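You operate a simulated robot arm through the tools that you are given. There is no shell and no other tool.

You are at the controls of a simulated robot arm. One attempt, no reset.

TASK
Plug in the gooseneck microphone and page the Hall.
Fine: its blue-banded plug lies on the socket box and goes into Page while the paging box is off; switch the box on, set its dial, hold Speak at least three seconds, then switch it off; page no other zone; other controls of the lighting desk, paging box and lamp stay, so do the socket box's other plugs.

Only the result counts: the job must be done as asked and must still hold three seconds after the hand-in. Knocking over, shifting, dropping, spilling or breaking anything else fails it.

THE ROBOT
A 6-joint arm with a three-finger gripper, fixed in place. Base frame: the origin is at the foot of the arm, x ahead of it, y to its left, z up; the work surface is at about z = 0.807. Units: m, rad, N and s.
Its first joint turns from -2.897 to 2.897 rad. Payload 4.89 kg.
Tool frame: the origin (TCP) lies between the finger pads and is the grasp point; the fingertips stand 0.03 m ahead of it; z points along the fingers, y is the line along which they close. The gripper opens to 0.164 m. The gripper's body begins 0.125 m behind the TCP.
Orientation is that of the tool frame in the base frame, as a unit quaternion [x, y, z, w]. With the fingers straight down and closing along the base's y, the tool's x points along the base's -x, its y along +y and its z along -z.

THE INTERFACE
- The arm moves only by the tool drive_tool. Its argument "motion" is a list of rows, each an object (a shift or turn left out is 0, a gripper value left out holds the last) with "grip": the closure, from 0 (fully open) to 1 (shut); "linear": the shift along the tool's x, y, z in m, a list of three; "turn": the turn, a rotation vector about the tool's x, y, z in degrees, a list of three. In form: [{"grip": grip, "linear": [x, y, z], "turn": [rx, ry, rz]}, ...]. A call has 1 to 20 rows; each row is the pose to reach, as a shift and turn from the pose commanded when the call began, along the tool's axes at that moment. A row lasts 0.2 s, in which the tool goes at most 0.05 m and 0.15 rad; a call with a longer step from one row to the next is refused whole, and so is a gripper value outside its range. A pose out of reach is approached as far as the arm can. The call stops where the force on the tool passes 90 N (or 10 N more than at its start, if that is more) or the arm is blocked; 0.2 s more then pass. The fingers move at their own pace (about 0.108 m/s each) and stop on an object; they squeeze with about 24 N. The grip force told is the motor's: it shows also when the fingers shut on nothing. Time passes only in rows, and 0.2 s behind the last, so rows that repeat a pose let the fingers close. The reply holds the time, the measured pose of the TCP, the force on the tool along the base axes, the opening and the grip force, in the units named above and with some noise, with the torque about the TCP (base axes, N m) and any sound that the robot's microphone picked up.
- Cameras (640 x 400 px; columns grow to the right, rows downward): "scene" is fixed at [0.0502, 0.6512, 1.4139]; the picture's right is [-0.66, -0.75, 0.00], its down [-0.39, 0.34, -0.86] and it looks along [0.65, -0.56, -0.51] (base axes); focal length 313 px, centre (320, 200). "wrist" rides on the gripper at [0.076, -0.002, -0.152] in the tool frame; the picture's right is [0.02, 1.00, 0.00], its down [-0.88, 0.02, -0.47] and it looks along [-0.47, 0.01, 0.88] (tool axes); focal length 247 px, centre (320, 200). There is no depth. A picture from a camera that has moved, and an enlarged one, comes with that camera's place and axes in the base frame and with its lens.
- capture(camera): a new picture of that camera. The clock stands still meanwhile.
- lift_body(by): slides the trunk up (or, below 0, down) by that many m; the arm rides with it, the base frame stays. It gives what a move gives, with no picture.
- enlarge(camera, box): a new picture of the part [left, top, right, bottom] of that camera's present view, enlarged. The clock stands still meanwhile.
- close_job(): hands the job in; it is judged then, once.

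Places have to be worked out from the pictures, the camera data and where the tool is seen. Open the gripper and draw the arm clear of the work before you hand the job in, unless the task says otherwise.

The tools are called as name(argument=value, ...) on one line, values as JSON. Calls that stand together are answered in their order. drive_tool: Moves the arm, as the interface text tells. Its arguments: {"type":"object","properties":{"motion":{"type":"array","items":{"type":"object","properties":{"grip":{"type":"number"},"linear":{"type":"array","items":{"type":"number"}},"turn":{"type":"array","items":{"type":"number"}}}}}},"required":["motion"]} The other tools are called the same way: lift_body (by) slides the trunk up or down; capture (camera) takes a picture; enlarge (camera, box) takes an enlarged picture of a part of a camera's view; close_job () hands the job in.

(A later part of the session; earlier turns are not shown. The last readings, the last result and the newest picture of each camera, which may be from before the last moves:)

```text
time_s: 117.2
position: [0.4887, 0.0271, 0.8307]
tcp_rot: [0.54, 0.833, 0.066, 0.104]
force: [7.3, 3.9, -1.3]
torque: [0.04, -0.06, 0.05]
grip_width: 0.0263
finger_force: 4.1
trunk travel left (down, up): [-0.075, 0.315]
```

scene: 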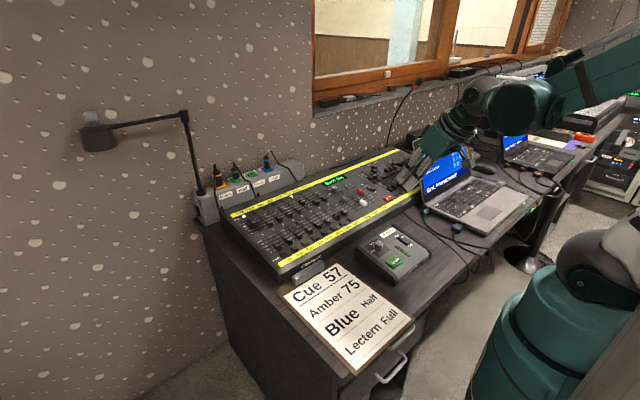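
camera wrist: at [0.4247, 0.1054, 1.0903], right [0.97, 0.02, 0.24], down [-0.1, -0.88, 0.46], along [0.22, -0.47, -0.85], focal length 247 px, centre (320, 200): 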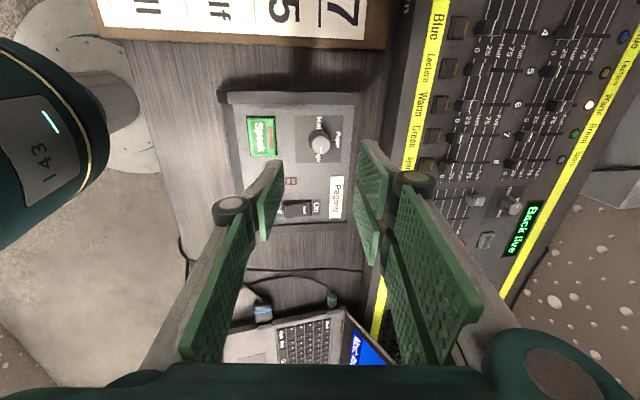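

Loads dropped a lot with the lighter squeeze. I continue turning −20° and check whether the knob still follows.

drive_tool(motion=[{"grip": 0.868, "turn": [0, 0, -4]}, {"turn": [0, 0, -9]}, {"turn": [0, 0, -14]}, {"turn": [0, 0, -20]}, {"turn": [0, 0, -20]}])

enlarge(camera="wrist", box=[240, 110, 400, 210])

enlarge(camera="scene", box=[345, 218, 441, 278])

```text
time_s: 118.4
position: [0.4884, 0.0279, 0.8316]
tcp_rot: [0.388, 0.914, 0.047, 0.113]
force: [1.0, 1.6, -3.4]
torque: [-0.06, 0.12, 0.02]
grip_width: 0.0234
finger_force: 45.3
trunk travel left (down, up): [-0.075, 0.315]
```

```text
4.00 times, centred on (320, 160) of wrist
camera zoom: at [0.399, 0.0819, 0.9657], right [0.68, 0.71, 0.17], down [0.49, -0.62, 0.61], along [0.54, -0.33, -0.77], focal length 988 px, centre (320, 360)
```

zoom: 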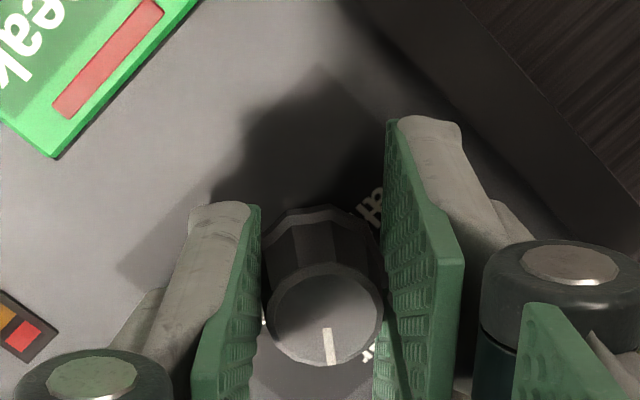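

```text
6.67 times, centred on (393, 248) of scene
camera zoom: at [0.0502, 0.6512, 1.4139], right [-0.66, -0.75, 0.0], down [-0.39, 0.34, -0.86], along [0.65, -0.56, -0.51], focal length 2088 px, centre (-167, -120)
```

zoom: 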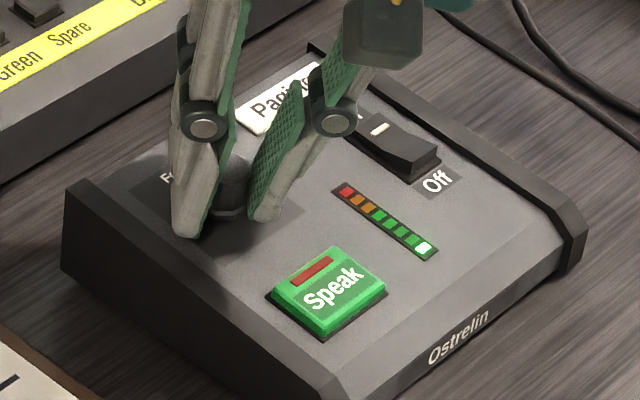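

The knob follows and loads are low. I continue another −45° to the Foyer point.

drive_tool(motion=[{"turn": [0, 0, -5]}, {"turn": [0, 0, -10]}, {"turn": [0, 0, -15]}, {"turn": [0, 0, -20]}, {"turn": [0, 0, -25]}, {"turn": [0, 0, -25]}])

drive_tool(motion=[{"turn": [0, 0, -5]}, {"turn": [0, 0, -10]}, {"turn": [0, 0, -15]}, {"turn": [0, 0, -20]}, {"turn": [0, 0, -20]}])

enlarge(camera="wrist", box=[240, 110, 400, 210])

enlarge(camera="scene", box=[345, 218, 441, 278])

```text
time_s: 119.8
position: [0.4883, 0.0253, 0.8299]
tcp_rot: [0.18, 0.976, 0.022, 0.121]
force: [-13.6, -25.8, -5.6]
torque: [-0.72, 0.53, -0.25]
grip_width: 0.0228
finger_force: 45.2
trunk travel left (down, up): [-0.075, 0.315]
```

```text
time_s: 121.0
position: [0.4887, 0.0246, 0.8302]
tcp_rot: [0.009, 0.992, -0.001, 0.123]
force: [-15.9, -55.3, -21.4]
torque: [-1.24, 0.09, -0.48]
grip_width: 0.0233
finger_force: 45.0
trunk travel left (down, up): [-0.075, 0.315]
```

```text
4.00 times, centred on (320, 160) of wrist
camera zoom: at [0.3773, 0.0256, 0.9602], right [0.0, 1.0, 0.0], down [0.74, 0.01, 0.67], along [0.67, 0.0, -0.74], focal length 988 px, centre (320, 360)
```

zoom: 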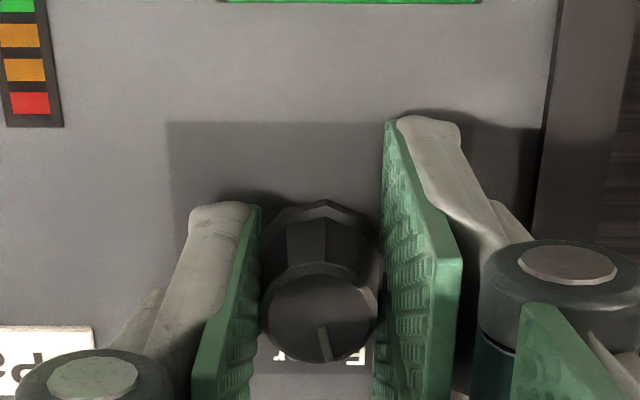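

```text
6.67 times, centred on (393, 248) of scene
camera zoom: at [0.0502, 0.6512, 1.4139], right [-0.66, -0.75, 0.0], down [-0.39, 0.34, -0.86], along [0.65, -0.56, -0.51], focal length 2088 px, centre (-167, -120)
```

zoom: 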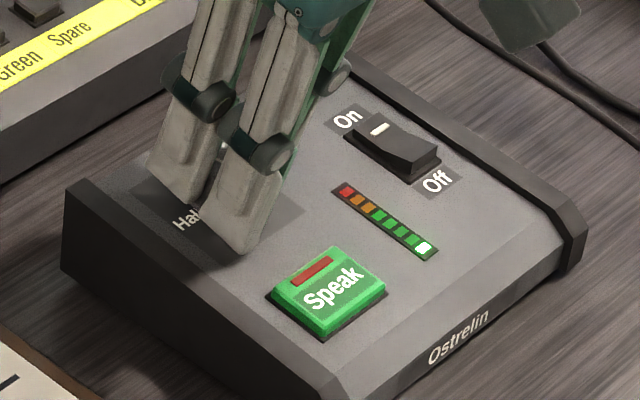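

The pointer is at Foyer; the sideways load (55 N in −y) shows the knob's axis is ~3 mm nearer −y than my command. I shift −2.5 mm to relieve.

drive_tool(motion=[{"linear": [0, -0.0012, 0]}, {"linear": [0, -0.0025, 0]}, {"linear": [0, -0.0025, 0]}])

```text
time_s: 121.8
position: [0.4883, 0.0258, 0.8314]
tcp_rot: [0.008, 0.992, 0.002, 0.123]
force: [-11.3, -15.4, -27.6]
torque: [-0.32, 0.61, -0.15]
grip_width: 0.0226
finger_force: 44.7
trunk travel left (down, up): [-0.075, 0.315]
```

Much lower. A little more: −0.8 mm sideways and 0.4 mm toward the panel.

drive_tool(motion=[{"linear": [0, -0.0008, 0.0004]}, {"linear": [0, -0.0008, 0.0004]}])

```text
time_s: 122.4
position: [0.4883, 0.025, 0.8306]
tcp_rot: [0.008, 0.992, 0.001, 0.123]
force: [-10.2, 11.7, 0.9]
torque: [0.45, 1.14, 0.13]
grip_width: 0.0229
finger_force: 45.1
trunk travel left (down, up): [-0.075, 0.315]
```

Near balanced. From the load history I estimate the knob axis is ~1.6 mm further in +x than my command, so I shift that way along the pads before the second quarter turn.

drive_tool(motion=[{"linear": [-0.0008, 0.0003, 0]}, {"linear": [-0.0016, 0.0003, 0]}, {"linear": [-0.0016, 0.0003, 0]}])

drive_tool(motion=[{"turn": [0, 0, -5]}, {"turn": [0, 0, -10]}, {"turn": [0, 0, -15]}, {"turn": [0, 0, -20]}, {"turn": [0, 0, -20]}])

```text
time_s: 123.2
position: [0.4897, 0.025, 0.8299]
tcp_rot: [0.009, 0.992, 0.001, 0.123]
force: [-28.0, 23.5, -9.0]
torque: [0.46, 0.48, 0.22]
grip_width: 0.0229
finger_force: 44.9
trunk travel left (down, up): [-0.075, 0.315]
```

```text
time_s: 124.4
position: [0.4907, 0.0231, 0.8307]
tcp_rot: [-0.164, 0.979, -0.021, 0.121]
force: [1.5, 7.9, 0.5]
torque: [0.19, 0.03, 0.07]
grip_width: 0.0245
finger_force: 3.1
trunk travel left (down, up): [-0.075, 0.315]
```

Loads are small now. I check the knob's pointer, then continue.

enlarge(camera="wrist", box=[240, 110, 400, 210])

enlarge(camera="scene", box=[345, 218, 441, 278])

```text
4.00 times, centred on (320, 160) of wrist
camera zoom: at [0.3845, -0.0018, 0.9615], right [-0.34, 0.94, -0.09], down [0.69, 0.31, 0.66], along [0.65, 0.16, -0.75], focal length 988 px, centre (320, 360)
```

zoom: 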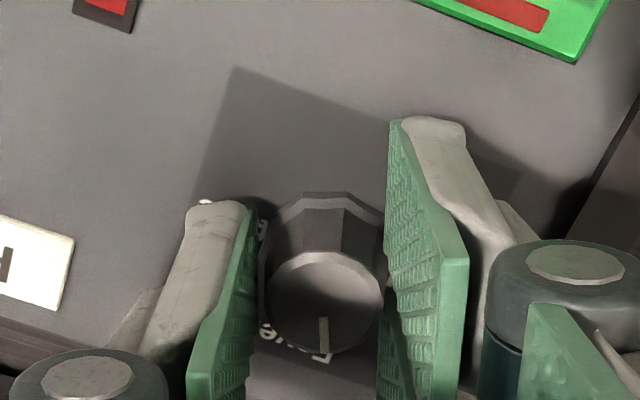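

```text
6.67 times, centred on (393, 248) of scene
camera zoom: at [0.0502, 0.6512, 1.4139], right [-0.66, -0.75, 0.0], down [-0.39, 0.34, -0.86], along [0.65, -0.56, -0.51], focal length 2088 px, centre (-167, -120)
```

zoom: 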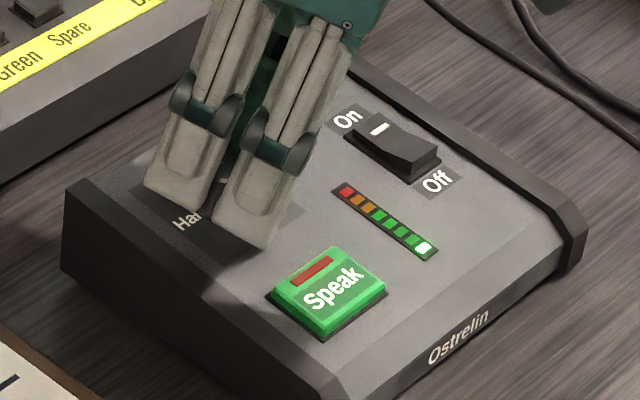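

The pointer follows past Foyer toward Hall. Another −25°.

drive_tool(motion=[{"turn": [0, 0, -5]}, {"turn": [0, 0, -10]}, {"turn": [0, 0, -15]}, {"turn": [0, 0, -20]}, {"turn": [0, 0, -25]}, {"turn": [0, 0, -25]}])

```text
time_s: 125.8
position: [0.4901, 0.0244, 0.8304]
tcp_rot: [-0.373, 0.92, -0.047, 0.113]
force: [5.9, -4.0, 7.2]
torque: [0.15, -0.14, -0.02]
grip_width: 0.0229
finger_force: 45.0
trunk travel left (down, up): [-0.075, 0.315]
```

Loads stay low. Continuing −25° more, then the last ~20°.

drive_tool(motion=[{"turn": [0, 0, -5]}, {"turn": [0, 0, -10]}, {"turn": [0, 0, -15]}, {"turn": [0, 0, -20]}, {"turn": [0, 0, -25]}, {"turn": [0, 0, -25]}])

enlarge(camera="wrist", box=[240, 110, 400, 210])

capture(camera="scene")

```text
time_s: 127.2
position: [0.4904, 0.0238, 0.8305]
tcp_rot: [-0.563, 0.817, -0.07, 0.102]
force: [18.9, -5.0, 13.4]
torque: [0.25, -0.26, -0.02]
grip_width: 0.0229
finger_force: 44.6
trunk travel left (down, up): [-0.075, 0.315]
```

```text
4.00 times, centred on (320, 160) of wrist
camera zoom: at [0.4289, -0.0474, 0.9729], right [-0.91, 0.34, -0.23], down [0.17, 0.83, 0.53], along [0.37, 0.44, -0.82], focal length 988 px, centre (320, 360)
```

zoom: 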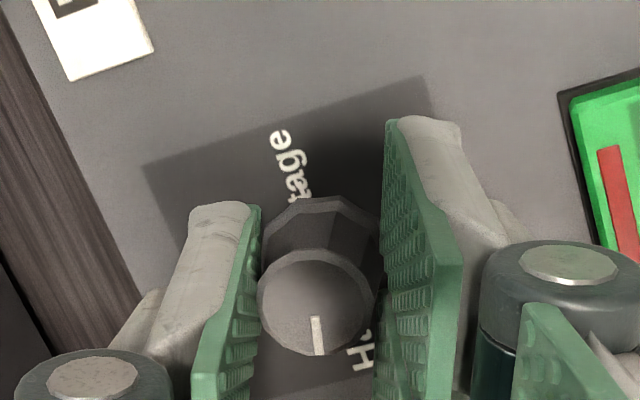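

```text
taken
```

scene: 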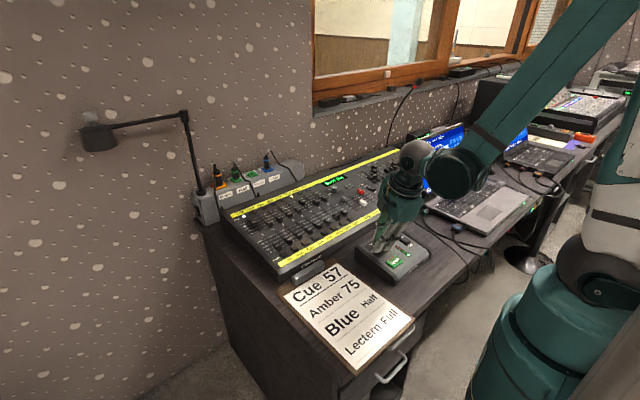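

Pointer now ~20° short of Hall. I relieve 1 mm along the closing direction and turn the last −21°.

drive_tool(motion=[{"linear": [0, -0.0005, 0]}, {"linear": [0, -0.001, 0], "turn": [0, 0, -3]}, {"linear": [0, -0.001, 0], "turn": [0, 0, -8]}, {"linear": [0, -0.001, 0], "turn": [0, 0, -13]}, {"linear": [0, -0.001, 0], "turn": [0, 0, -18]}, {"linear": [0, -0.001, 0], "turn": [0, 0, -21]}, {"linear": [0, -0.001, 0], "turn": [0, 0, -21]}])

enlarge(camera="wrist", box=[240, 110, 400, 210])

```text
time_s: 128.8
position: [0.4918, 0.0237, 0.8301]
tcp_rot: [0.703, -0.701, 0.087, -0.086]
force: [16.8, -0.1, 6.7]
torque: [0.27, 0.06, -0.2]
grip_width: 0.0233
finger_force: 44.9
trunk travel left (down, up): [-0.075, 0.315]
```

```text
4.00 times, centred on (320, 160) of wrist
camera zoom: at [0.4563, -0.0519, 0.9796], right [-0.97, -0.02, -0.24], down [-0.13, 0.88, 0.45], along [0.2, 0.47, -0.86], focal length 988 px, centre (320, 360)
```

zoom: 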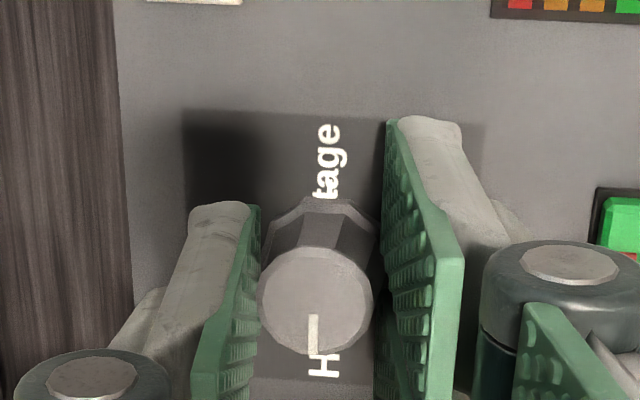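

The pointer is at Hall. I open the fingers and rise along the knob's axis to inspect.

drive_tool(motion=[{"grip": 0.84}, {"grip": 0.78}, {"grip": 0.7}, {"grip": 0.7}])

drive_tool(motion=[{"linear": [0, 0, -0.015]}, {"linear": [0, 0, -0.045]}, {"linear": [0, 0, -0.08]}, {"linear": [0, 0, -0.12]}, {"linear": [0, 0, -0.12]}])

enlarge(camera="wrist", box=[256, 100, 384, 180])

enlarge(camera="scene", box=[345, 218, 441, 278])

```text
time_s: 129.8
position: [0.4914, 0.0245, 0.831]
tcp_rot: [0.702, -0.702, 0.087, -0.085]
force: [-0.8, 0.1, -0.8]
torque: [-0.04, -0.03, -0.01]
grip_width: 0.049
finger_force: 0.0
trunk travel left (down, up): [-0.075, 0.315]
```

```text
time_s: 131.0
position: [0.4616, 0.025, 0.9465]
tcp_rot: [0.702, -0.701, 0.088, -0.087]
force: [0.7, -0.2, -0.6]
torque: [0.0, 0.06, 0.05]
grip_width: 0.0493
finger_force: 0.1
trunk travel left (down, up): [-0.075, 0.315]
```

```text
5.00 times, centred on (320, 140) of wrist
camera zoom: at [0.427, -0.0511, 1.0954], right [-0.97, -0.02, -0.24], down [-0.13, 0.88, 0.45], along [0.2, 0.47, -0.86], focal length 1235 px, centre (320, 500)
```

zoom: 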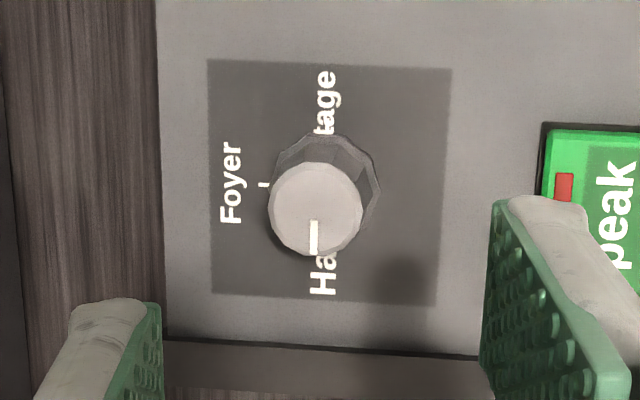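

```text
6.67 times, centred on (393, 248) of scene
camera zoom: at [0.0502, 0.6512, 1.4139], right [-0.66, -0.75, 0.0], down [-0.39, 0.34, -0.86], along [0.65, -0.56, -0.51], focal length 2088 px, centre (-167, -120)
```

zoom: 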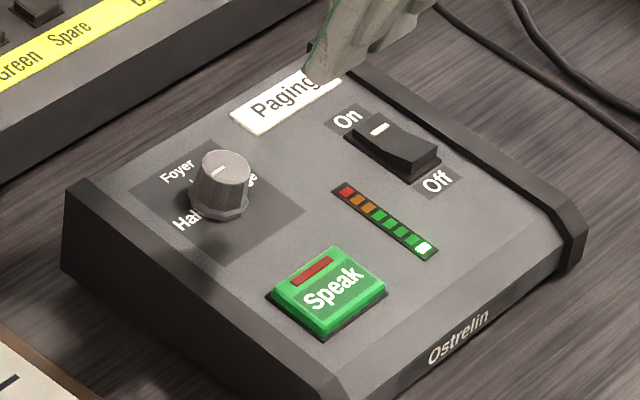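

Dial is at Hall, box unmoved, LED on. I roll the hand back +90°, close the fingers, and get ready for the Speak button.

drive_tool(motion=[{"grip": 1, "turn": [0, 0, 8]}, {"turn": [0, 0, 16]}, {"turn": [0, 0, 24]}, {"turn": [0, 0, 32]}, {"turn": [0, 0, 40]}, {"turn": [0, 0, 48]}, {"turn": [0, 0, 56]}, {"turn": [0, 0, 64]}, {"turn": [0, 0, 72]}, {"turn": [0, 0, 80]}, {"turn": [0, 0, 88]}, {"turn": [0, 0, 90]}, {"turn": [0, 0, 90]}])

drive_tool(motion=[{"turn": [0, -5, 0]}, {"turn": [0, -11, 0]}, {"turn": [0, -16, 0]}, {"turn": [0, -16, 0]}])

```text
time_s: 133.8
position: [0.4619, 0.0236, 0.9479]
tcp_rot: [0.001, 0.992, -0.001, 0.122]
force: [0.2, -0.1, 0.2]
torque: [-0.02, 0.01, 0.02]
grip_width: 0.0
finger_force: 24.0
trunk travel left (down, up): [-0.075, 0.315]
```

```text
time_s: 134.8
position: [0.4617, 0.0235, 0.9475]
tcp_rot: [-0.001, 0.965, -0.001, 0.261]
force: [0.6, -0.2, -0.3]
torque: [0.01, 0.03, -0.01]
grip_width: 0.0
finger_force: 24.0
trunk travel left (down, up): [-0.075, 0.315]
```

With the 30° tilt the other finger of the pair would come near the knob, so I tilt to 45° instead and then move above the Speak button.

drive_tool(motion=[{"turn": [0, -5, 0]}, {"turn": [0, -10, 0]}, {"turn": [0, -15, 0]}, {"turn": [0, -15, 0]}])

drive_tool(motion=[{"linear": [0.0213, 0.0004, 0.0095]}, {"linear": [0.0427, 0.0008, 0.019]}, {"linear": [0.064, 0.0012, 0.0285]}, {"linear": [0.0854, 0.0015, 0.038]}, {"linear": [0.0854, 0.0015, 0.038]}])

enlarge(camera="scene", box=[345, 208, 441, 268])

capture(camera="wrist")

```text
time_s: 135.8
position: [0.4613, 0.0233, 0.9471]
tcp_rot: [0.0, 0.924, -0.001, 0.383]
force: [1.0, 0.1, 0.3]
torque: [-0.03, 0.01, 0.0]
grip_width: 0.0001
finger_force: 23.8
trunk travel left (down, up): [-0.075, 0.315]
```

```text
time_s: 137.0
position: [0.4428, 0.0267, 0.8787]
tcp_rot: [-0.001, 0.924, -0.001, 0.383]
force: [0.3, 0.3, -0.3]
torque: [-0.01, 0.02, 0.01]
grip_width: 0.0001
finger_force: 23.6
out of reach, approached as far as the arm can: row 4, 5
trunk travel left (down, up): [-0.075, 0.315]
```

```text
6.67 times, centred on (393, 238) of scene
camera zoom: at [0.0502, 0.6512, 1.4139], right [-0.66, -0.75, 0.0], down [-0.39, 0.34, -0.86], along [0.65, -0.56, -0.51], focal length 2088 px, centre (-167, -53)
```

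zoom: 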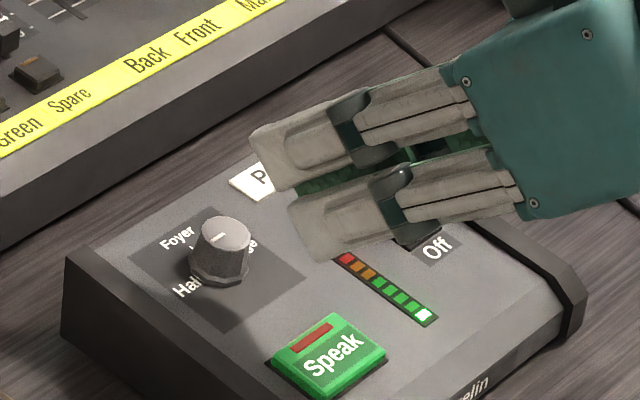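

```text
taken
camera wrist: at [0.2819, 0.0257, 0.9341], right [-0.02, 1.0, -0.02], down [0.29, 0.02, 0.96], along [0.96, 0.01, -0.29], focal length 247 px, centre (320, 200)
```

wrist: 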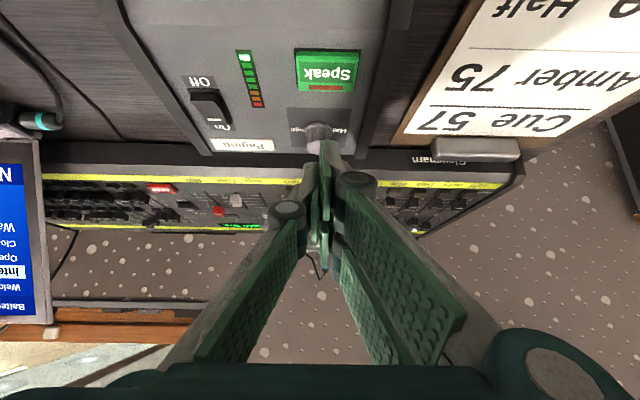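

45° is out of reach this close in. I go back to 30° and will press toward the button's front-left area, where the far finger clears the knob.

drive_tool(motion=[{"turn": [0, 5, 0]}, {"turn": [0, 10, 0]}, {"turn": [0, 15, 0]}, {"turn": [0, 15, 0]}])

```text
time_s: 138.0
position: [0.4272, 0.025, 0.877]
tcp_rot: [-0.001, 0.966, -0.001, 0.26]
force: [0.8, 0.0, 0.7]
torque: [-0.02, 0.0, -0.04]
grip_width: 0.0
finger_force: 24.4
trunk travel left (down, up): [-0.075, 0.315]
```

At 30° the reach is fine. I move to just above the button (tip corner about 2 cm over it).

drive_tool(motion=[{"linear": [0.004, 0.0045, 0.0155]}, {"linear": [0.0081, 0.009, 0.0311]}, {"linear": [0.0081, 0.009, 0.0311]}])

enlarge(camera="scene", box=[345, 218, 441, 278])

capture(camera="wrist")

```text
time_s: 138.8
position: [0.4362, 0.0347, 0.8468]
tcp_rot: [-0.002, 0.966, -0.001, 0.259]
force: [-0.1, -0.8, 0.1]
torque: [0.04, -0.04, 0.01]
grip_width: 0.0001
finger_force: 24.2
trunk travel left (down, up): [-0.075, 0.315]
```

```text
6.67 times, centred on (393, 248) of scene
camera zoom: at [0.0502, 0.6512, 1.4139], right [-0.66, -0.75, 0.0], down [-0.39, 0.34, -0.86], along [0.65, -0.56, -0.51], focal length 2088 px, centre (-167, -120)
```

zoom: 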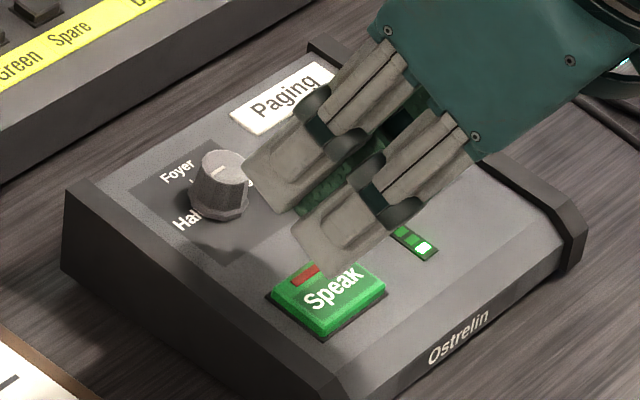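

```text
taken
camera wrist: at [0.2941, 0.0332, 0.9403], right [-0.02, 1.0, -0.01], down [0.52, 0.02, 0.85], along [0.85, 0.01, -0.53], focal length 247 px, centre (320, 200)
```

wrist: 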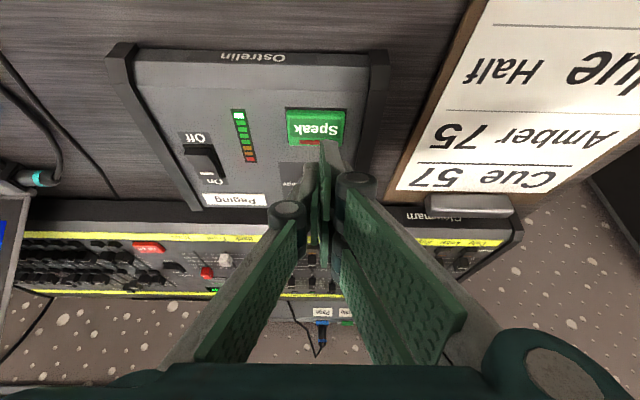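

The tip corner is over the Speak button. I shift 3 mm toward its middle and lower 16 mm, then press in small steps.

drive_tool(motion=[{"linear": [0, -0.003, 0]}, {"linear": [0.004, -0.003, 0.0069]}, {"linear": [0.008, -0.003, 0.0138]}, {"linear": [0.008, -0.003, 0.0138]}])

drive_tool(motion=[{"linear": [0.0008, 0, 0.0013]}, {"linear": [0.0015, 0, 0.0026]}, {"linear": [0.0015, 0, 0.0026]}])

enlarge(camera="scene", box=[345, 218, 441, 278])

```text
time_s: 139.8
position: [0.436, 0.0301, 0.8304]
tcp_rot: [0.0, 0.966, -0.001, 0.259]
force: [-0.6, -0.4, 1.1]
torque: [0.01, -0.05, 0.0]
grip_width: 0.0
finger_force: 24.7
trunk travel left (down, up): [-0.075, 0.315]
```

```text
time_s: 140.6
position: [0.4366, 0.0308, 0.8308]
tcp_rot: [-0.001, 0.966, -0.001, 0.258]
force: [0.2, 0.0, 1.1]
torque: [0.04, -0.01, 0.01]
grip_width: 0.0
finger_force: 24.3
trunk travel left (down, up): [-0.075, 0.315]
```

```text
6.67 times, centred on (393, 248) of scene
camera zoom: at [0.0502, 0.6512, 1.4139], right [-0.66, -0.75, 0.0], down [-0.39, 0.34, -0.86], along [0.65, -0.56, -0.51], focal length 2088 px, centre (-167, -120)
```

zoom: 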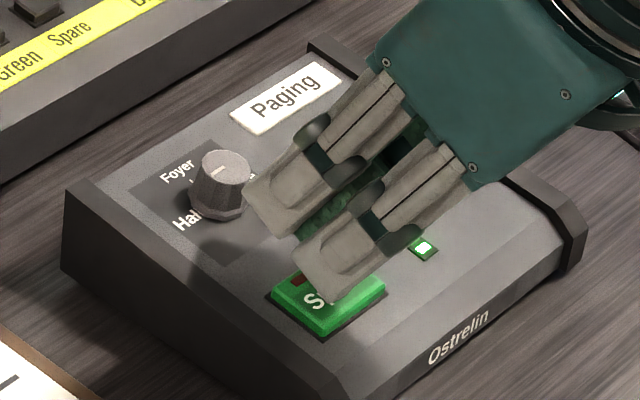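

The tip is at the button surface. I press further in 1.5 mm steps and listen/feel.

drive_tool(motion=[{"linear": [0.0004, 0, 0.0007]}, {"linear": [0.0008, 0, 0.0013]}, {"linear": [0.0008, 0, 0.0013]}])

enlarge(camera="scene", box=[365, 238, 429, 278])

```text
time_s: 141.4
position: [0.438, 0.0299, 0.8305]
tcp_rot: [0.0, 0.966, -0.001, 0.259]
force: [0.5, 0.4, 0.1]
torque: [0.02, 0.03, -0.01]
grip_width: 0.0002
finger_force: 24.0
out of reach, approached as far as the arm can: row 1, 2, 3
trunk travel left (down, up): [-0.075, 0.315]
```

```text
10.00 times, centred on (397, 258) of scene
camera zoom: at [0.0502, 0.6512, 1.4139], right [-0.66, -0.75, 0.0], down [-0.39, 0.34, -0.86], along [0.65, -0.56, -0.51], focal length 3131 px, centre (-450, -380)
```

zoom: 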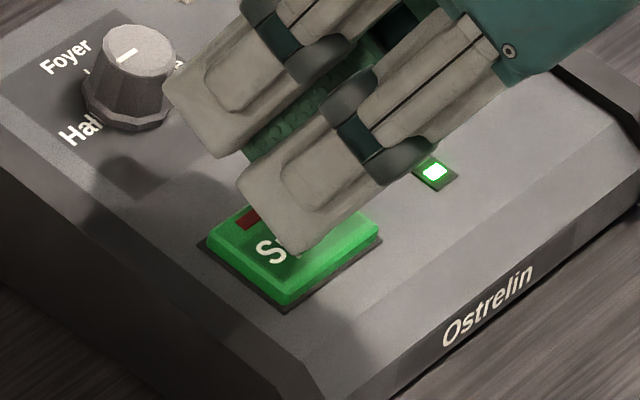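

The arm cannot fold lower at 30° here, so I raise a bit and reduce the tilt to 20°, which moves the wrist away from the base.

drive_tool(motion=[{"linear": [-0.005, 0, -0.0087]}, {"linear": [-0.01, 0.002, -0.0173], "turn": [0, 5, 0]}, {"linear": [-0.01, 0.0035, -0.0173], "turn": [0, 10, 0]}, {"linear": [-0.01, 0.0035, -0.0173], "turn": [0, 10, 0]}])

enlarge(camera="scene", box=[345, 218, 441, 278])

```text
time_s: 142.4
position: [0.436, 0.0351, 0.85]
tcp_rot: [0.0, 0.985, -0.001, 0.175]
force: [0.1, 0.3, -0.2]
torque: [-0.02, -0.02, 0.01]
grip_width: 0.0001
finger_force: 23.8
trunk travel left (down, up): [-0.075, 0.315]
```

```text
6.67 times, centred on (393, 248) of scene
camera zoom: at [0.0502, 0.6512, 1.4139], right [-0.66, -0.75, 0.0], down [-0.39, 0.34, -0.86], along [0.65, -0.56, -0.51], focal length 2088 px, centre (-167, -120)
```

zoom: 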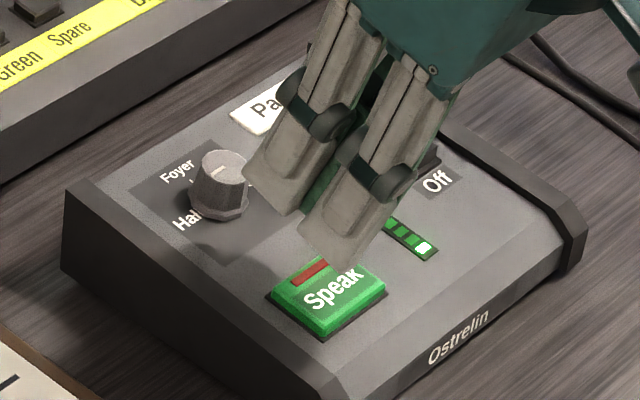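

At 20° now. I move 4.5 mm forward and lower 18 mm, then press in small steps.

drive_tool(motion=[{"linear": [0.0007, 0, 0.0062]}, {"linear": [0.0013, 0, 0.0123]}, {"linear": [0.002, 0, 0.0185]}, {"linear": [0.002, 0, 0.0185]}])

drive_tool(motion=[{"linear": [0.0007, 0, 0.0019]}, {"linear": [0.0014, 0, 0.0038]}, {"linear": [0.0014, 0, 0.0038]}])

drive_tool(motion=[{"linear": [0.0003, 0, 0.001]}, {"linear": [0.0007, 0, 0.0019]}, {"linear": [0.0007, 0, 0.0019]}])

enlarge(camera="scene", box=[365, 238, 429, 278])

```text
time_s: 143.4
position: [0.441, 0.0343, 0.8315]
tcp_rot: [0.0, 0.985, 0.0, 0.174]
force: [-0.6, -0.4, -0.3]
torque: [0.01, -0.02, 0.01]
grip_width: 0.0002
finger_force: 24.6
trunk travel left (down, up): [-0.075, 0.315]
```

```text
time_s: 144.2
position: [0.4409, 0.0341, 0.8284]
tcp_rot: [0.0, 0.985, -0.001, 0.174]
force: [-0.1, 0.3, -0.5]
torque: [-0.03, -0.01, 0.0]
grip_width: 0.0
finger_force: 24.5
trunk travel left (down, up): [-0.075, 0.315]
```

```text
time_s: 145.0
position: [0.44, 0.0339, 0.8266]
tcp_rot: [-0.001, 0.985, -0.001, 0.175]
force: [0.0, 0.2, 1.5]
torque: [-0.01, 0.03, 0.01]
grip_width: 0.0
finger_force: 24.2
trunk travel left (down, up): [-0.075, 0.315]
heard: click
```

```text
10.00 times, centred on (397, 258) of scene
camera zoom: at [0.0502, 0.6512, 1.4139], right [-0.66, -0.75, 0.0], down [-0.39, 0.34, -0.86], along [0.65, -0.56, -0.51], focal length 3131 px, centre (-450, -380)
```

zoom: 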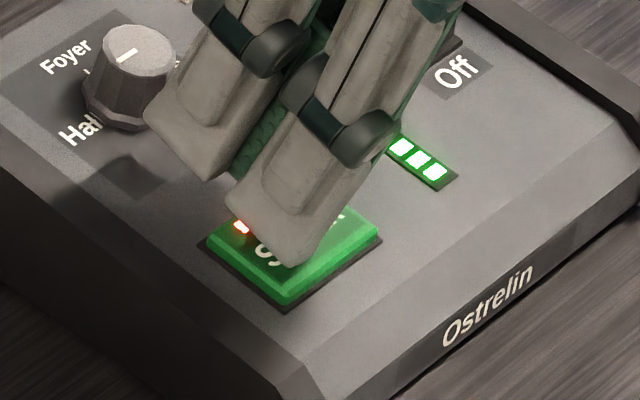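

A click, the red Speak light and three meter LEDs are lit: it's speaking. I press 1 mm deeper for margin and hold for over 4 seconds.

drive_tool(motion=[{"linear": [0.0002, 0, 0.0005]}, {"linear": [0.0004, 0, 0.001]}, {"linear": [0.0004, 0, 0.001]}, {"linear": [0.0004, 0, 0.001]}, {"linear": [0.0004, 0, 0.001]}, {"linear": [0.0004, 0, 0.001]}, {"linear": [0.0004, 0, 0.001]}, {"linear": [0.0004, 0, 0.001]}, {"linear": [0.0004, 0, 0.001]}, {"linear": [0.0004, 0, 0.001]}, {"linear": [0.0004, 0, 0.001]}, {"linear": [0.0004, 0, 0.001]}, {"linear": [0.0004, 0, 0.001]}, {"linear": [0.0004, 0, 0.001]}, {"linear": [0.0004, 0, 0.001]}, {"linear": [0.0004, 0, 0.001]}, {"linear": [0.0004, 0, 0.001]}, {"linear": [0.0004, 0, 0.001]}, {"linear": [0.0004, 0, 0.001]}, {"linear": [0.0004, 0, 0.001]}])

enlarge(camera="scene", box=[345, 218, 441, 278])

```text
time_s: 149.2
position: [0.4413, 0.0345, 0.8249]
tcp_rot: [-0.001, 0.985, -0.001, 0.174]
force: [-0.9, -0.5, 2.7]
torque: [0.03, 0.06, 0.01]
grip_width: 0.0
finger_force: 24.3
trunk travel left (down, up): [-0.075, 0.315]
```

```text
6.67 times, centred on (393, 248) of scene
camera zoom: at [0.0502, 0.6512, 1.4139], right [-0.66, -0.75, 0.0], down [-0.39, 0.34, -0.86], along [0.65, -0.56, -0.51], focal length 2088 px, centre (-167, -120)
```

zoom: 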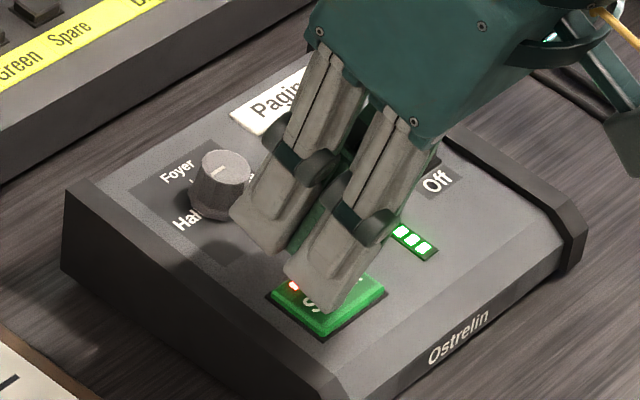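

Held for over 4 s with the Speak light on and the dial at Hall. Now I release by lifting straight up.

drive_tool(motion=[{"linear": [-0.0035, 0, -0.0094]}, {"linear": [-0.0104, 0, -0.0282]}, {"linear": [-0.0207, 0, -0.0563]}, {"linear": [-0.0345, 0, -0.0939]}, {"linear": [-0.0345, 0, -0.0939]}])

enlarge(camera="scene", box=[345, 218, 441, 278])

```text
time_s: 150.4
position: [0.4422, 0.0352, 0.9264]
tcp_rot: [0.0, 0.985, -0.002, 0.174]
force: [-0.1, 0.8, 0.3]
torque: [-0.05, 0.05, -0.01]
grip_width: 0.0001
finger_force: 23.9
trunk travel left (down, up): [-0.075, 0.315]
```

```text
6.67 times, centred on (393, 248) of scene
camera zoom: at [0.0502, 0.6512, 1.4139], right [-0.66, -0.75, 0.0], down [-0.39, 0.34, -0.86], along [0.65, -0.56, -0.51], focal length 2088 px, centre (-167, -120)
```

zoom: 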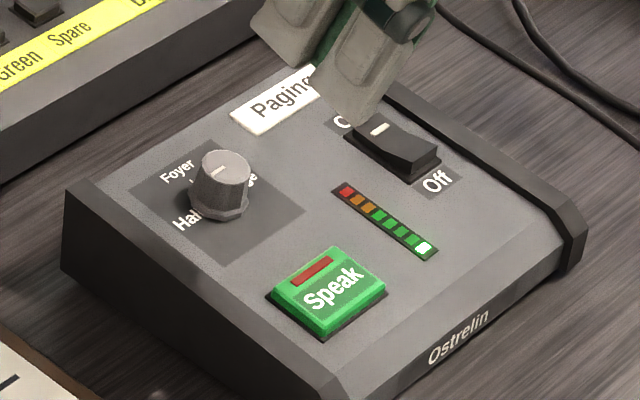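

Speak released, box still on (one LED). To switch off I'll press the raised Off end with the opposite finger corner, so I lean the hand back 25° while moving over to the rocker's side.

drive_tool(motion=[{"linear": [0, -0.0186, 0], "turn": [0, 7.5, 0]}, {"linear": [0, -0.0372, 0], "turn": [0, 15, 0]}, {"linear": [0, -0.0559, 0], "turn": [0, 22.5, 0]}, {"linear": [0, -0.0745, 0], "turn": [0, 30, 0]}, {"linear": [0, -0.0931, 0], "turn": [0, 37.5, 0]}, {"linear": [0, -0.1117, 0], "turn": [0, 45, 0]}, {"linear": [0, -0.1117, 0], "turn": [0, 45, 0]}])

capture(camera="scene")

capture(camera="wrist")

```text
time_s: 152.0
position: [0.4417, -0.0762, 0.9249]
tcp_rot: [0.0, 0.976, -0.001, -0.216]
force: [-0.6, 0.5, -0.2]
torque: [-0.04, -0.02, 0.0]
grip_width: 0.0
finger_force: 24.3
trunk travel left (down, up): [-0.075, 0.315]
```

```text
taken
```

scene: 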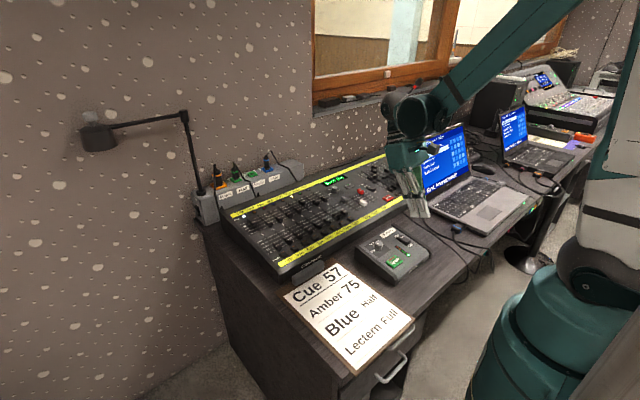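

```text
taken
camera wrist: at [0.4366, -0.0772, 1.0963], right [-0.02, 1.0, 0.01], down [1.0, 0.02, 0.06], along [0.06, 0.01, -1.0], focal length 247 px, centre (320, 200)
```

wrist: 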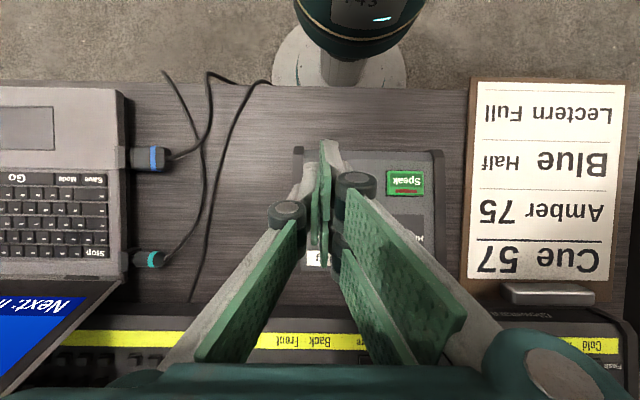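

Leaned back and clear of the laptop. I descend to about 4 cm above the rocker's Off end.

drive_tool(motion=[{"linear": [-0.0065, 0, 0.0145]}, {"linear": [-0.013, 0, 0.029]}, {"linear": [-0.0192, 0, 0.0437]}, {"linear": [-0.0192, 0, 0.0437]}])

enlarge(camera="scene", box=[370, 205, 450, 255])

enlarge(camera="wrist", box=[256, 100, 384, 180])

```text
time_s: 153.0
position: [0.4407, -0.0775, 0.8766]
tcp_rot: [0.0, 0.976, -0.001, -0.216]
force: [0.6, -0.2, -0.2]
torque: [0.01, -0.04, 0.01]
grip_width: 0.0001
finger_force: 23.9
trunk travel left (down, up): [-0.075, 0.315]
```

```text
8.00 times, centred on (410, 230) of scene
camera zoom: at [0.0502, 0.6512, 1.4139], right [-0.66, -0.75, 0.0], down [-0.39, 0.34, -0.86], along [0.65, -0.56, -0.51], focal length 2505 px, centre (-400, -40)
```

zoom: 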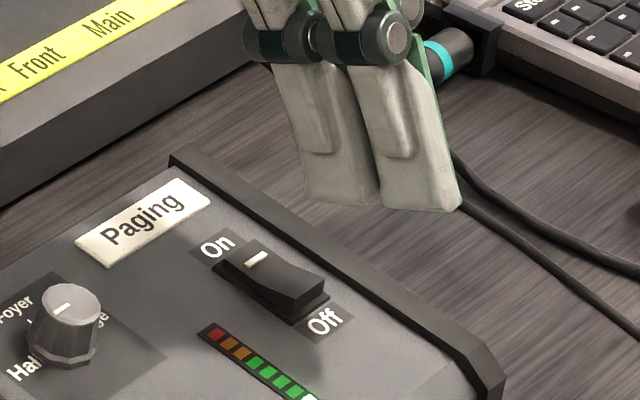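

```text
5.00 times, centred on (320, 140) of wrist
camera zoom: at [0.4359, -0.0774, 1.0484], right [-0.02, 1.0, 0.01], down [1.0, 0.02, 0.06], along [0.06, 0.01, -1.0], focal length 1235 px, centre (320, 500)
```

zoom: 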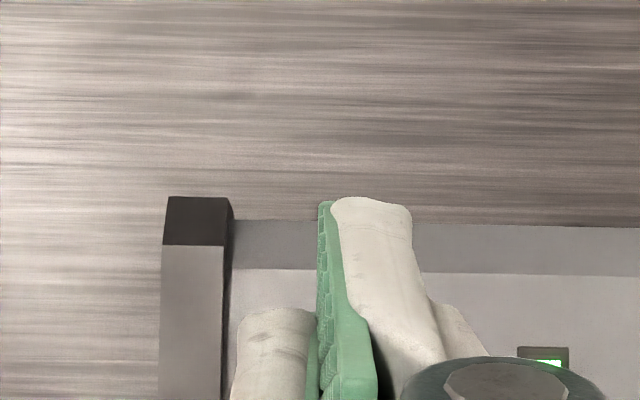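

The lowest corner is above the raised Off end. I lower 33 mm, then press in small steps.

drive_tool(motion=[{"linear": [-0.0046, 0, 0.01]}, {"linear": [-0.0093, 0, 0.02]}, {"linear": [-0.0139, 0, 0.0299]}, {"linear": [-0.0139, 0, 0.0299]}])

enlarge(camera="scene", box=[380, 220, 428, 250])

```text
time_s: 154.0
position: [0.4403, -0.0776, 0.8453]
tcp_rot: [0.001, 0.977, 0.0, -0.215]
force: [-0.6, -0.1, 0.1]
torque: [0.01, 0.0, 0.04]
grip_width: 0.0
finger_force: 23.5
trunk travel left (down, up): [-0.075, 0.315]
```

```text
13.33 times, centred on (404, 235) of scene
camera zoom: at [0.0502, 0.6512, 1.4139], right [-0.66, -0.75, 0.0], down [-0.39, 0.34, -0.86], along [0.65, -0.56, -0.51], focal length 4175 px, centre (-800, -267)
```

zoom: 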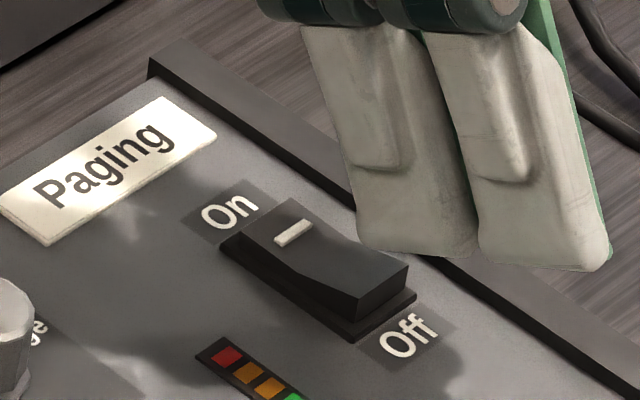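

The corner hangs just above the Off end. Pressing in 3 mm then 2 mm steps, listening for the click.

drive_tool(motion=[{"linear": [-0.0008, 0, 0.0018]}, {"linear": [-0.0017, 0, 0.0036]}, {"linear": [-0.0017, 0, 0.0036]}])

drive_tool(motion=[{"linear": [-0.0004, 0, 0.0009]}, {"linear": [-0.0008, 0, 0.0018]}, {"linear": [-0.0008, 0, 0.0018]}])

drive_tool(motion=[{"linear": [-0.0004, 0, 0.0009]}, {"linear": [-0.0008, 0, 0.0018]}, {"linear": [-0.0008, 0, 0.0018]}])

enlarge(camera="scene", box=[380, 220, 428, 250])

```text
time_s: 154.8
position: [0.4399, -0.0787, 0.8416]
tcp_rot: [-0.001, 0.977, -0.002, -0.215]
force: [-0.4, 0.5, -0.4]
torque: [0.03, -0.02, -0.01]
grip_width: 0.0
finger_force: 23.9
trunk travel left (down, up): [-0.075, 0.315]
```

```text
time_s: 155.6
position: [0.4405, -0.0775, 0.8376]
tcp_rot: [0.001, 0.977, 0.0, -0.215]
force: [-0.1, 0.2, 0.7]
torque: [0.01, -0.02, -0.01]
grip_width: 0.0001
finger_force: 23.8
trunk travel left (down, up): [-0.075, 0.315]
```

```text
time_s: 156.4
position: [0.4399, -0.0777, 0.8364]
tcp_rot: [0.0, 0.976, -0.001, -0.216]
force: [-0.4, -0.4, 0.8]
torque: [0.03, 0.01, 0.03]
grip_width: 0.0002
finger_force: 23.6
trunk travel left (down, up): [-0.075, 0.315]
```

```text
13.33 times, centred on (404, 235) of scene
camera zoom: at [0.0502, 0.6512, 1.4139], right [-0.66, -0.75, 0.0], down [-0.39, 0.34, -0.86], along [0.65, -0.56, -0.51], focal length 4175 px, centre (-800, -267)
```

zoom: 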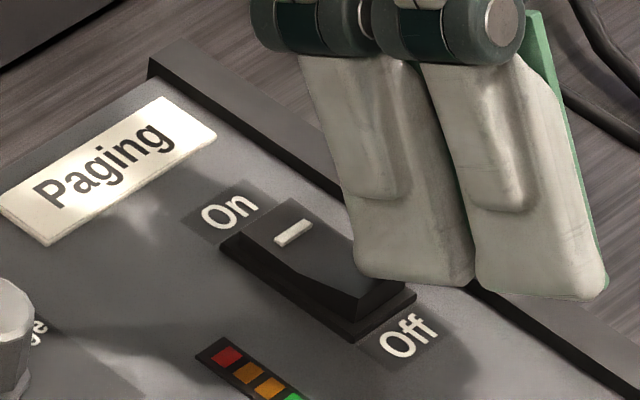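

The tip now touches the Off end. I press on, 2 mm at a time.

drive_tool(motion=[{"linear": [-0.0004, 0, 0.0009]}, {"linear": [-0.0008, 0, 0.0018]}, {"linear": [-0.0008, 0, 0.0018]}])

drive_tool(motion=[{"linear": [-0.0004, 0, 0.0009]}, {"linear": [-0.0008, 0, 0.0018]}, {"linear": [-0.0008, 0, 0.0018]}])

enlarge(camera="scene", box=[380, 220, 428, 250])

```text
time_s: 157.2
position: [0.44, -0.0782, 0.8345]
tcp_rot: [-0.001, 0.977, -0.002, -0.215]
force: [1.3, 0.6, -0.3]
torque: [-0.02, -0.01, -0.01]
grip_width: 0.0
finger_force: 23.6
trunk travel left (down, up): [-0.075, 0.315]
heard: click
```

```text
time_s: 158.0
position: [0.4403, -0.0775, 0.8337]
tcp_rot: [0.0, 0.977, -0.001, -0.216]
force: [-0.2, -0.5, 2.7]
torque: [-0.02, -0.05, 0.0]
grip_width: 0.0
finger_force: 24.2
trunk travel left (down, up): [-0.075, 0.315]
```

```text
13.33 times, centred on (404, 235) of scene
camera zoom: at [0.0502, 0.6512, 1.4139], right [-0.66, -0.75, 0.0], down [-0.39, 0.34, -0.86], along [0.65, -0.56, -0.51], focal length 4175 px, centre (-800, -267)
```

zoom: 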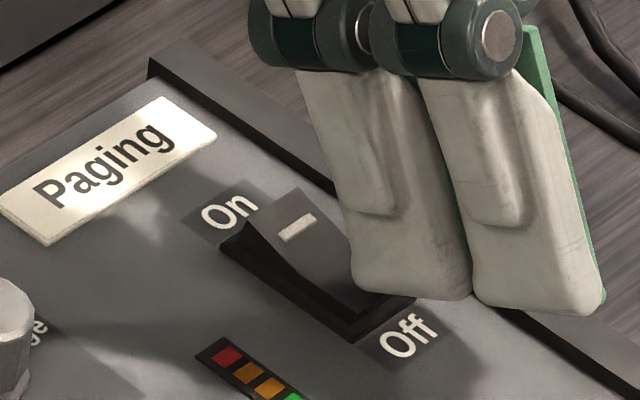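

Click — the On end is raised again, so the box is off. I lift straight up and check the whole box.

drive_tool(motion=[{"linear": [0.0063, 0, -0.0136]}, {"linear": [0.019, 0, -0.0408]}, {"linear": [0.0337, 0, -0.0726]}, {"linear": [0.0506, 0, -0.1088]}, {"linear": [0.0675, 0, -0.1451]}, {"linear": [0.0675, 0, -0.1451]}])

enlarge(camera="scene", box=[345, 218, 441, 278])

capture(camera="scene")

enlarge(camera="scene", box=[210, 135, 306, 195])

```text
time_s: 159.4
position: [0.4401, -0.0766, 0.9937]
tcp_rot: [0.0, 0.977, -0.001, -0.215]
force: [0.7, -0.3, 0.4]
torque: [0.01, 0.04, -0.01]
grip_width: 0.0001
finger_force: 23.4
trunk travel left (down, up): [-0.075, 0.315]
```

```text
6.67 times, centred on (393, 248) of scene
camera zoom: at [0.0502, 0.6512, 1.4139], right [-0.66, -0.75, 0.0], down [-0.39, 0.34, -0.86], along [0.65, -0.56, -0.51], focal length 2088 px, centre (-167, -120)
```

zoom: 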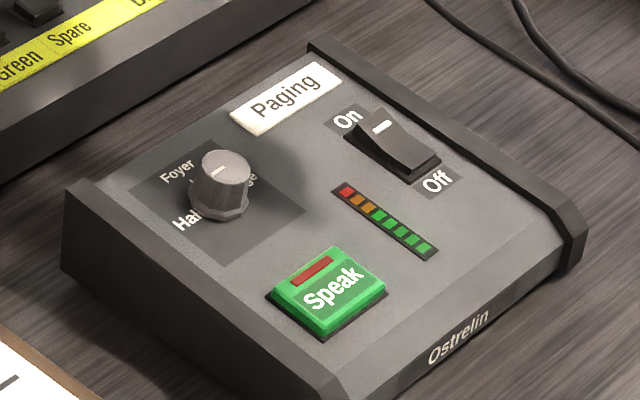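

```text
taken
```

scene: 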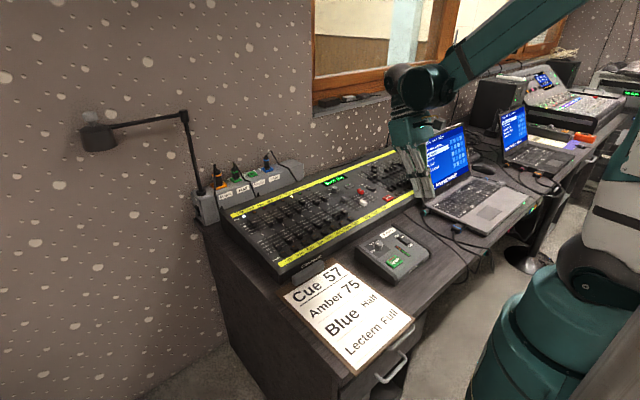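

```text
6.67 times, centred on (258, 165) of scene
camera zoom: at [0.0502, 0.6512, 1.4139], right [-0.66, -0.75, 0.0], down [-0.39, 0.34, -0.86], along [0.65, -0.56, -0.51], focal length 2088 px, centre (733, 433)
```

zoom: 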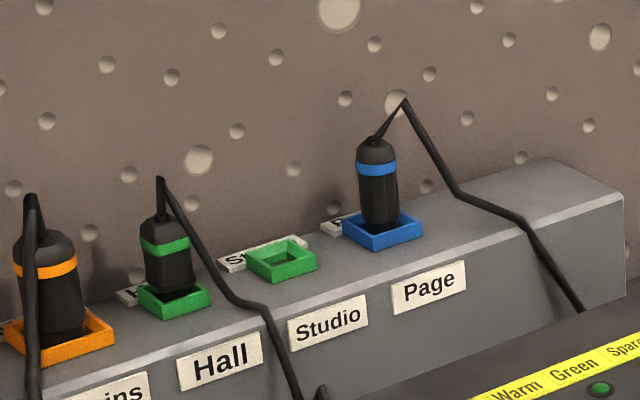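

Box off (no LEDs), dial at Hall, blue plug seated in Page, nothing else moved. I open the gripper and draw the arm up and clear.

drive_tool(motion=[{"linear": [0.012, 0.01, -0.027]}, {"linear": [0.025, 0.02, -0.055], "turn": [0, -6, 0]}, {"linear": [0.037, 0.03, -0.082], "turn": [0, -12, 0]}, {"linear": [0.05, 0.04, -0.109], "turn": [0, -18, 0]}, {"linear": [0.055, 0.05, -0.125], "turn": [0, -25, 0]}, {"grip": 0.5, "linear": [0.055, 0.05, -0.125], "turn": [0, -25, 0]}, {"grip": 0, "linear": [0.055, 0.05, -0.125], "turn": [0, -25, 0]}, {"grip": 0, "linear": [0.055, 0.05, -0.125], "turn": [0, -25, 0]}, {"grip": 0, "linear": [0.055, 0.05, -0.125], "turn": [0, -25, 0]}])

capture(camera="scene")

capture(camera="wrist")

```text
time_s: 161.4
position: [0.444, -0.0268, 1.1291]
tcp_rot: [0.0, 1.0, -0.001, 0.001]
force: [0.3, 0.1, -0.2]
torque: [0.02, -0.02, -0.02]
grip_width: 0.1641
finger_force: 0.0
trunk travel left (down, up): [-0.075, 0.315]
```

```text
taken
```

scene: 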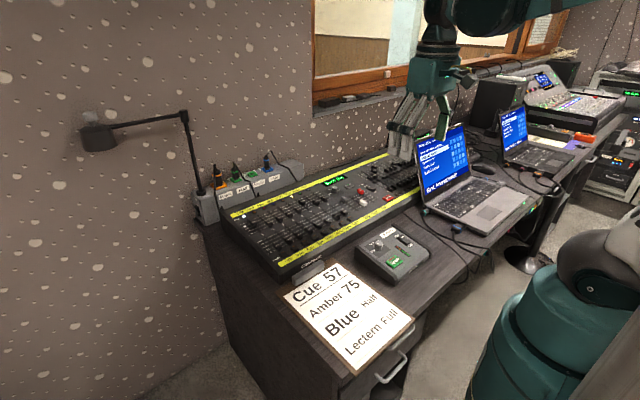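

```text
taken
camera wrist: at [0.367, -0.0276, 1.2822], right [-0.02, 1.0, 0.0], down [0.88, 0.02, 0.47], along [0.47, 0.01, -0.88], focal length 247 px, centre (320, 200)
```

wrist: 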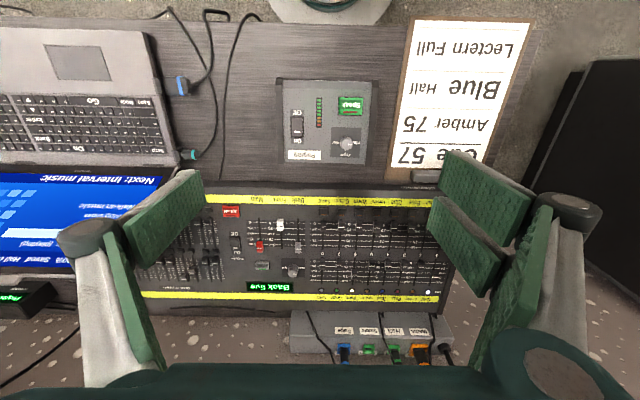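

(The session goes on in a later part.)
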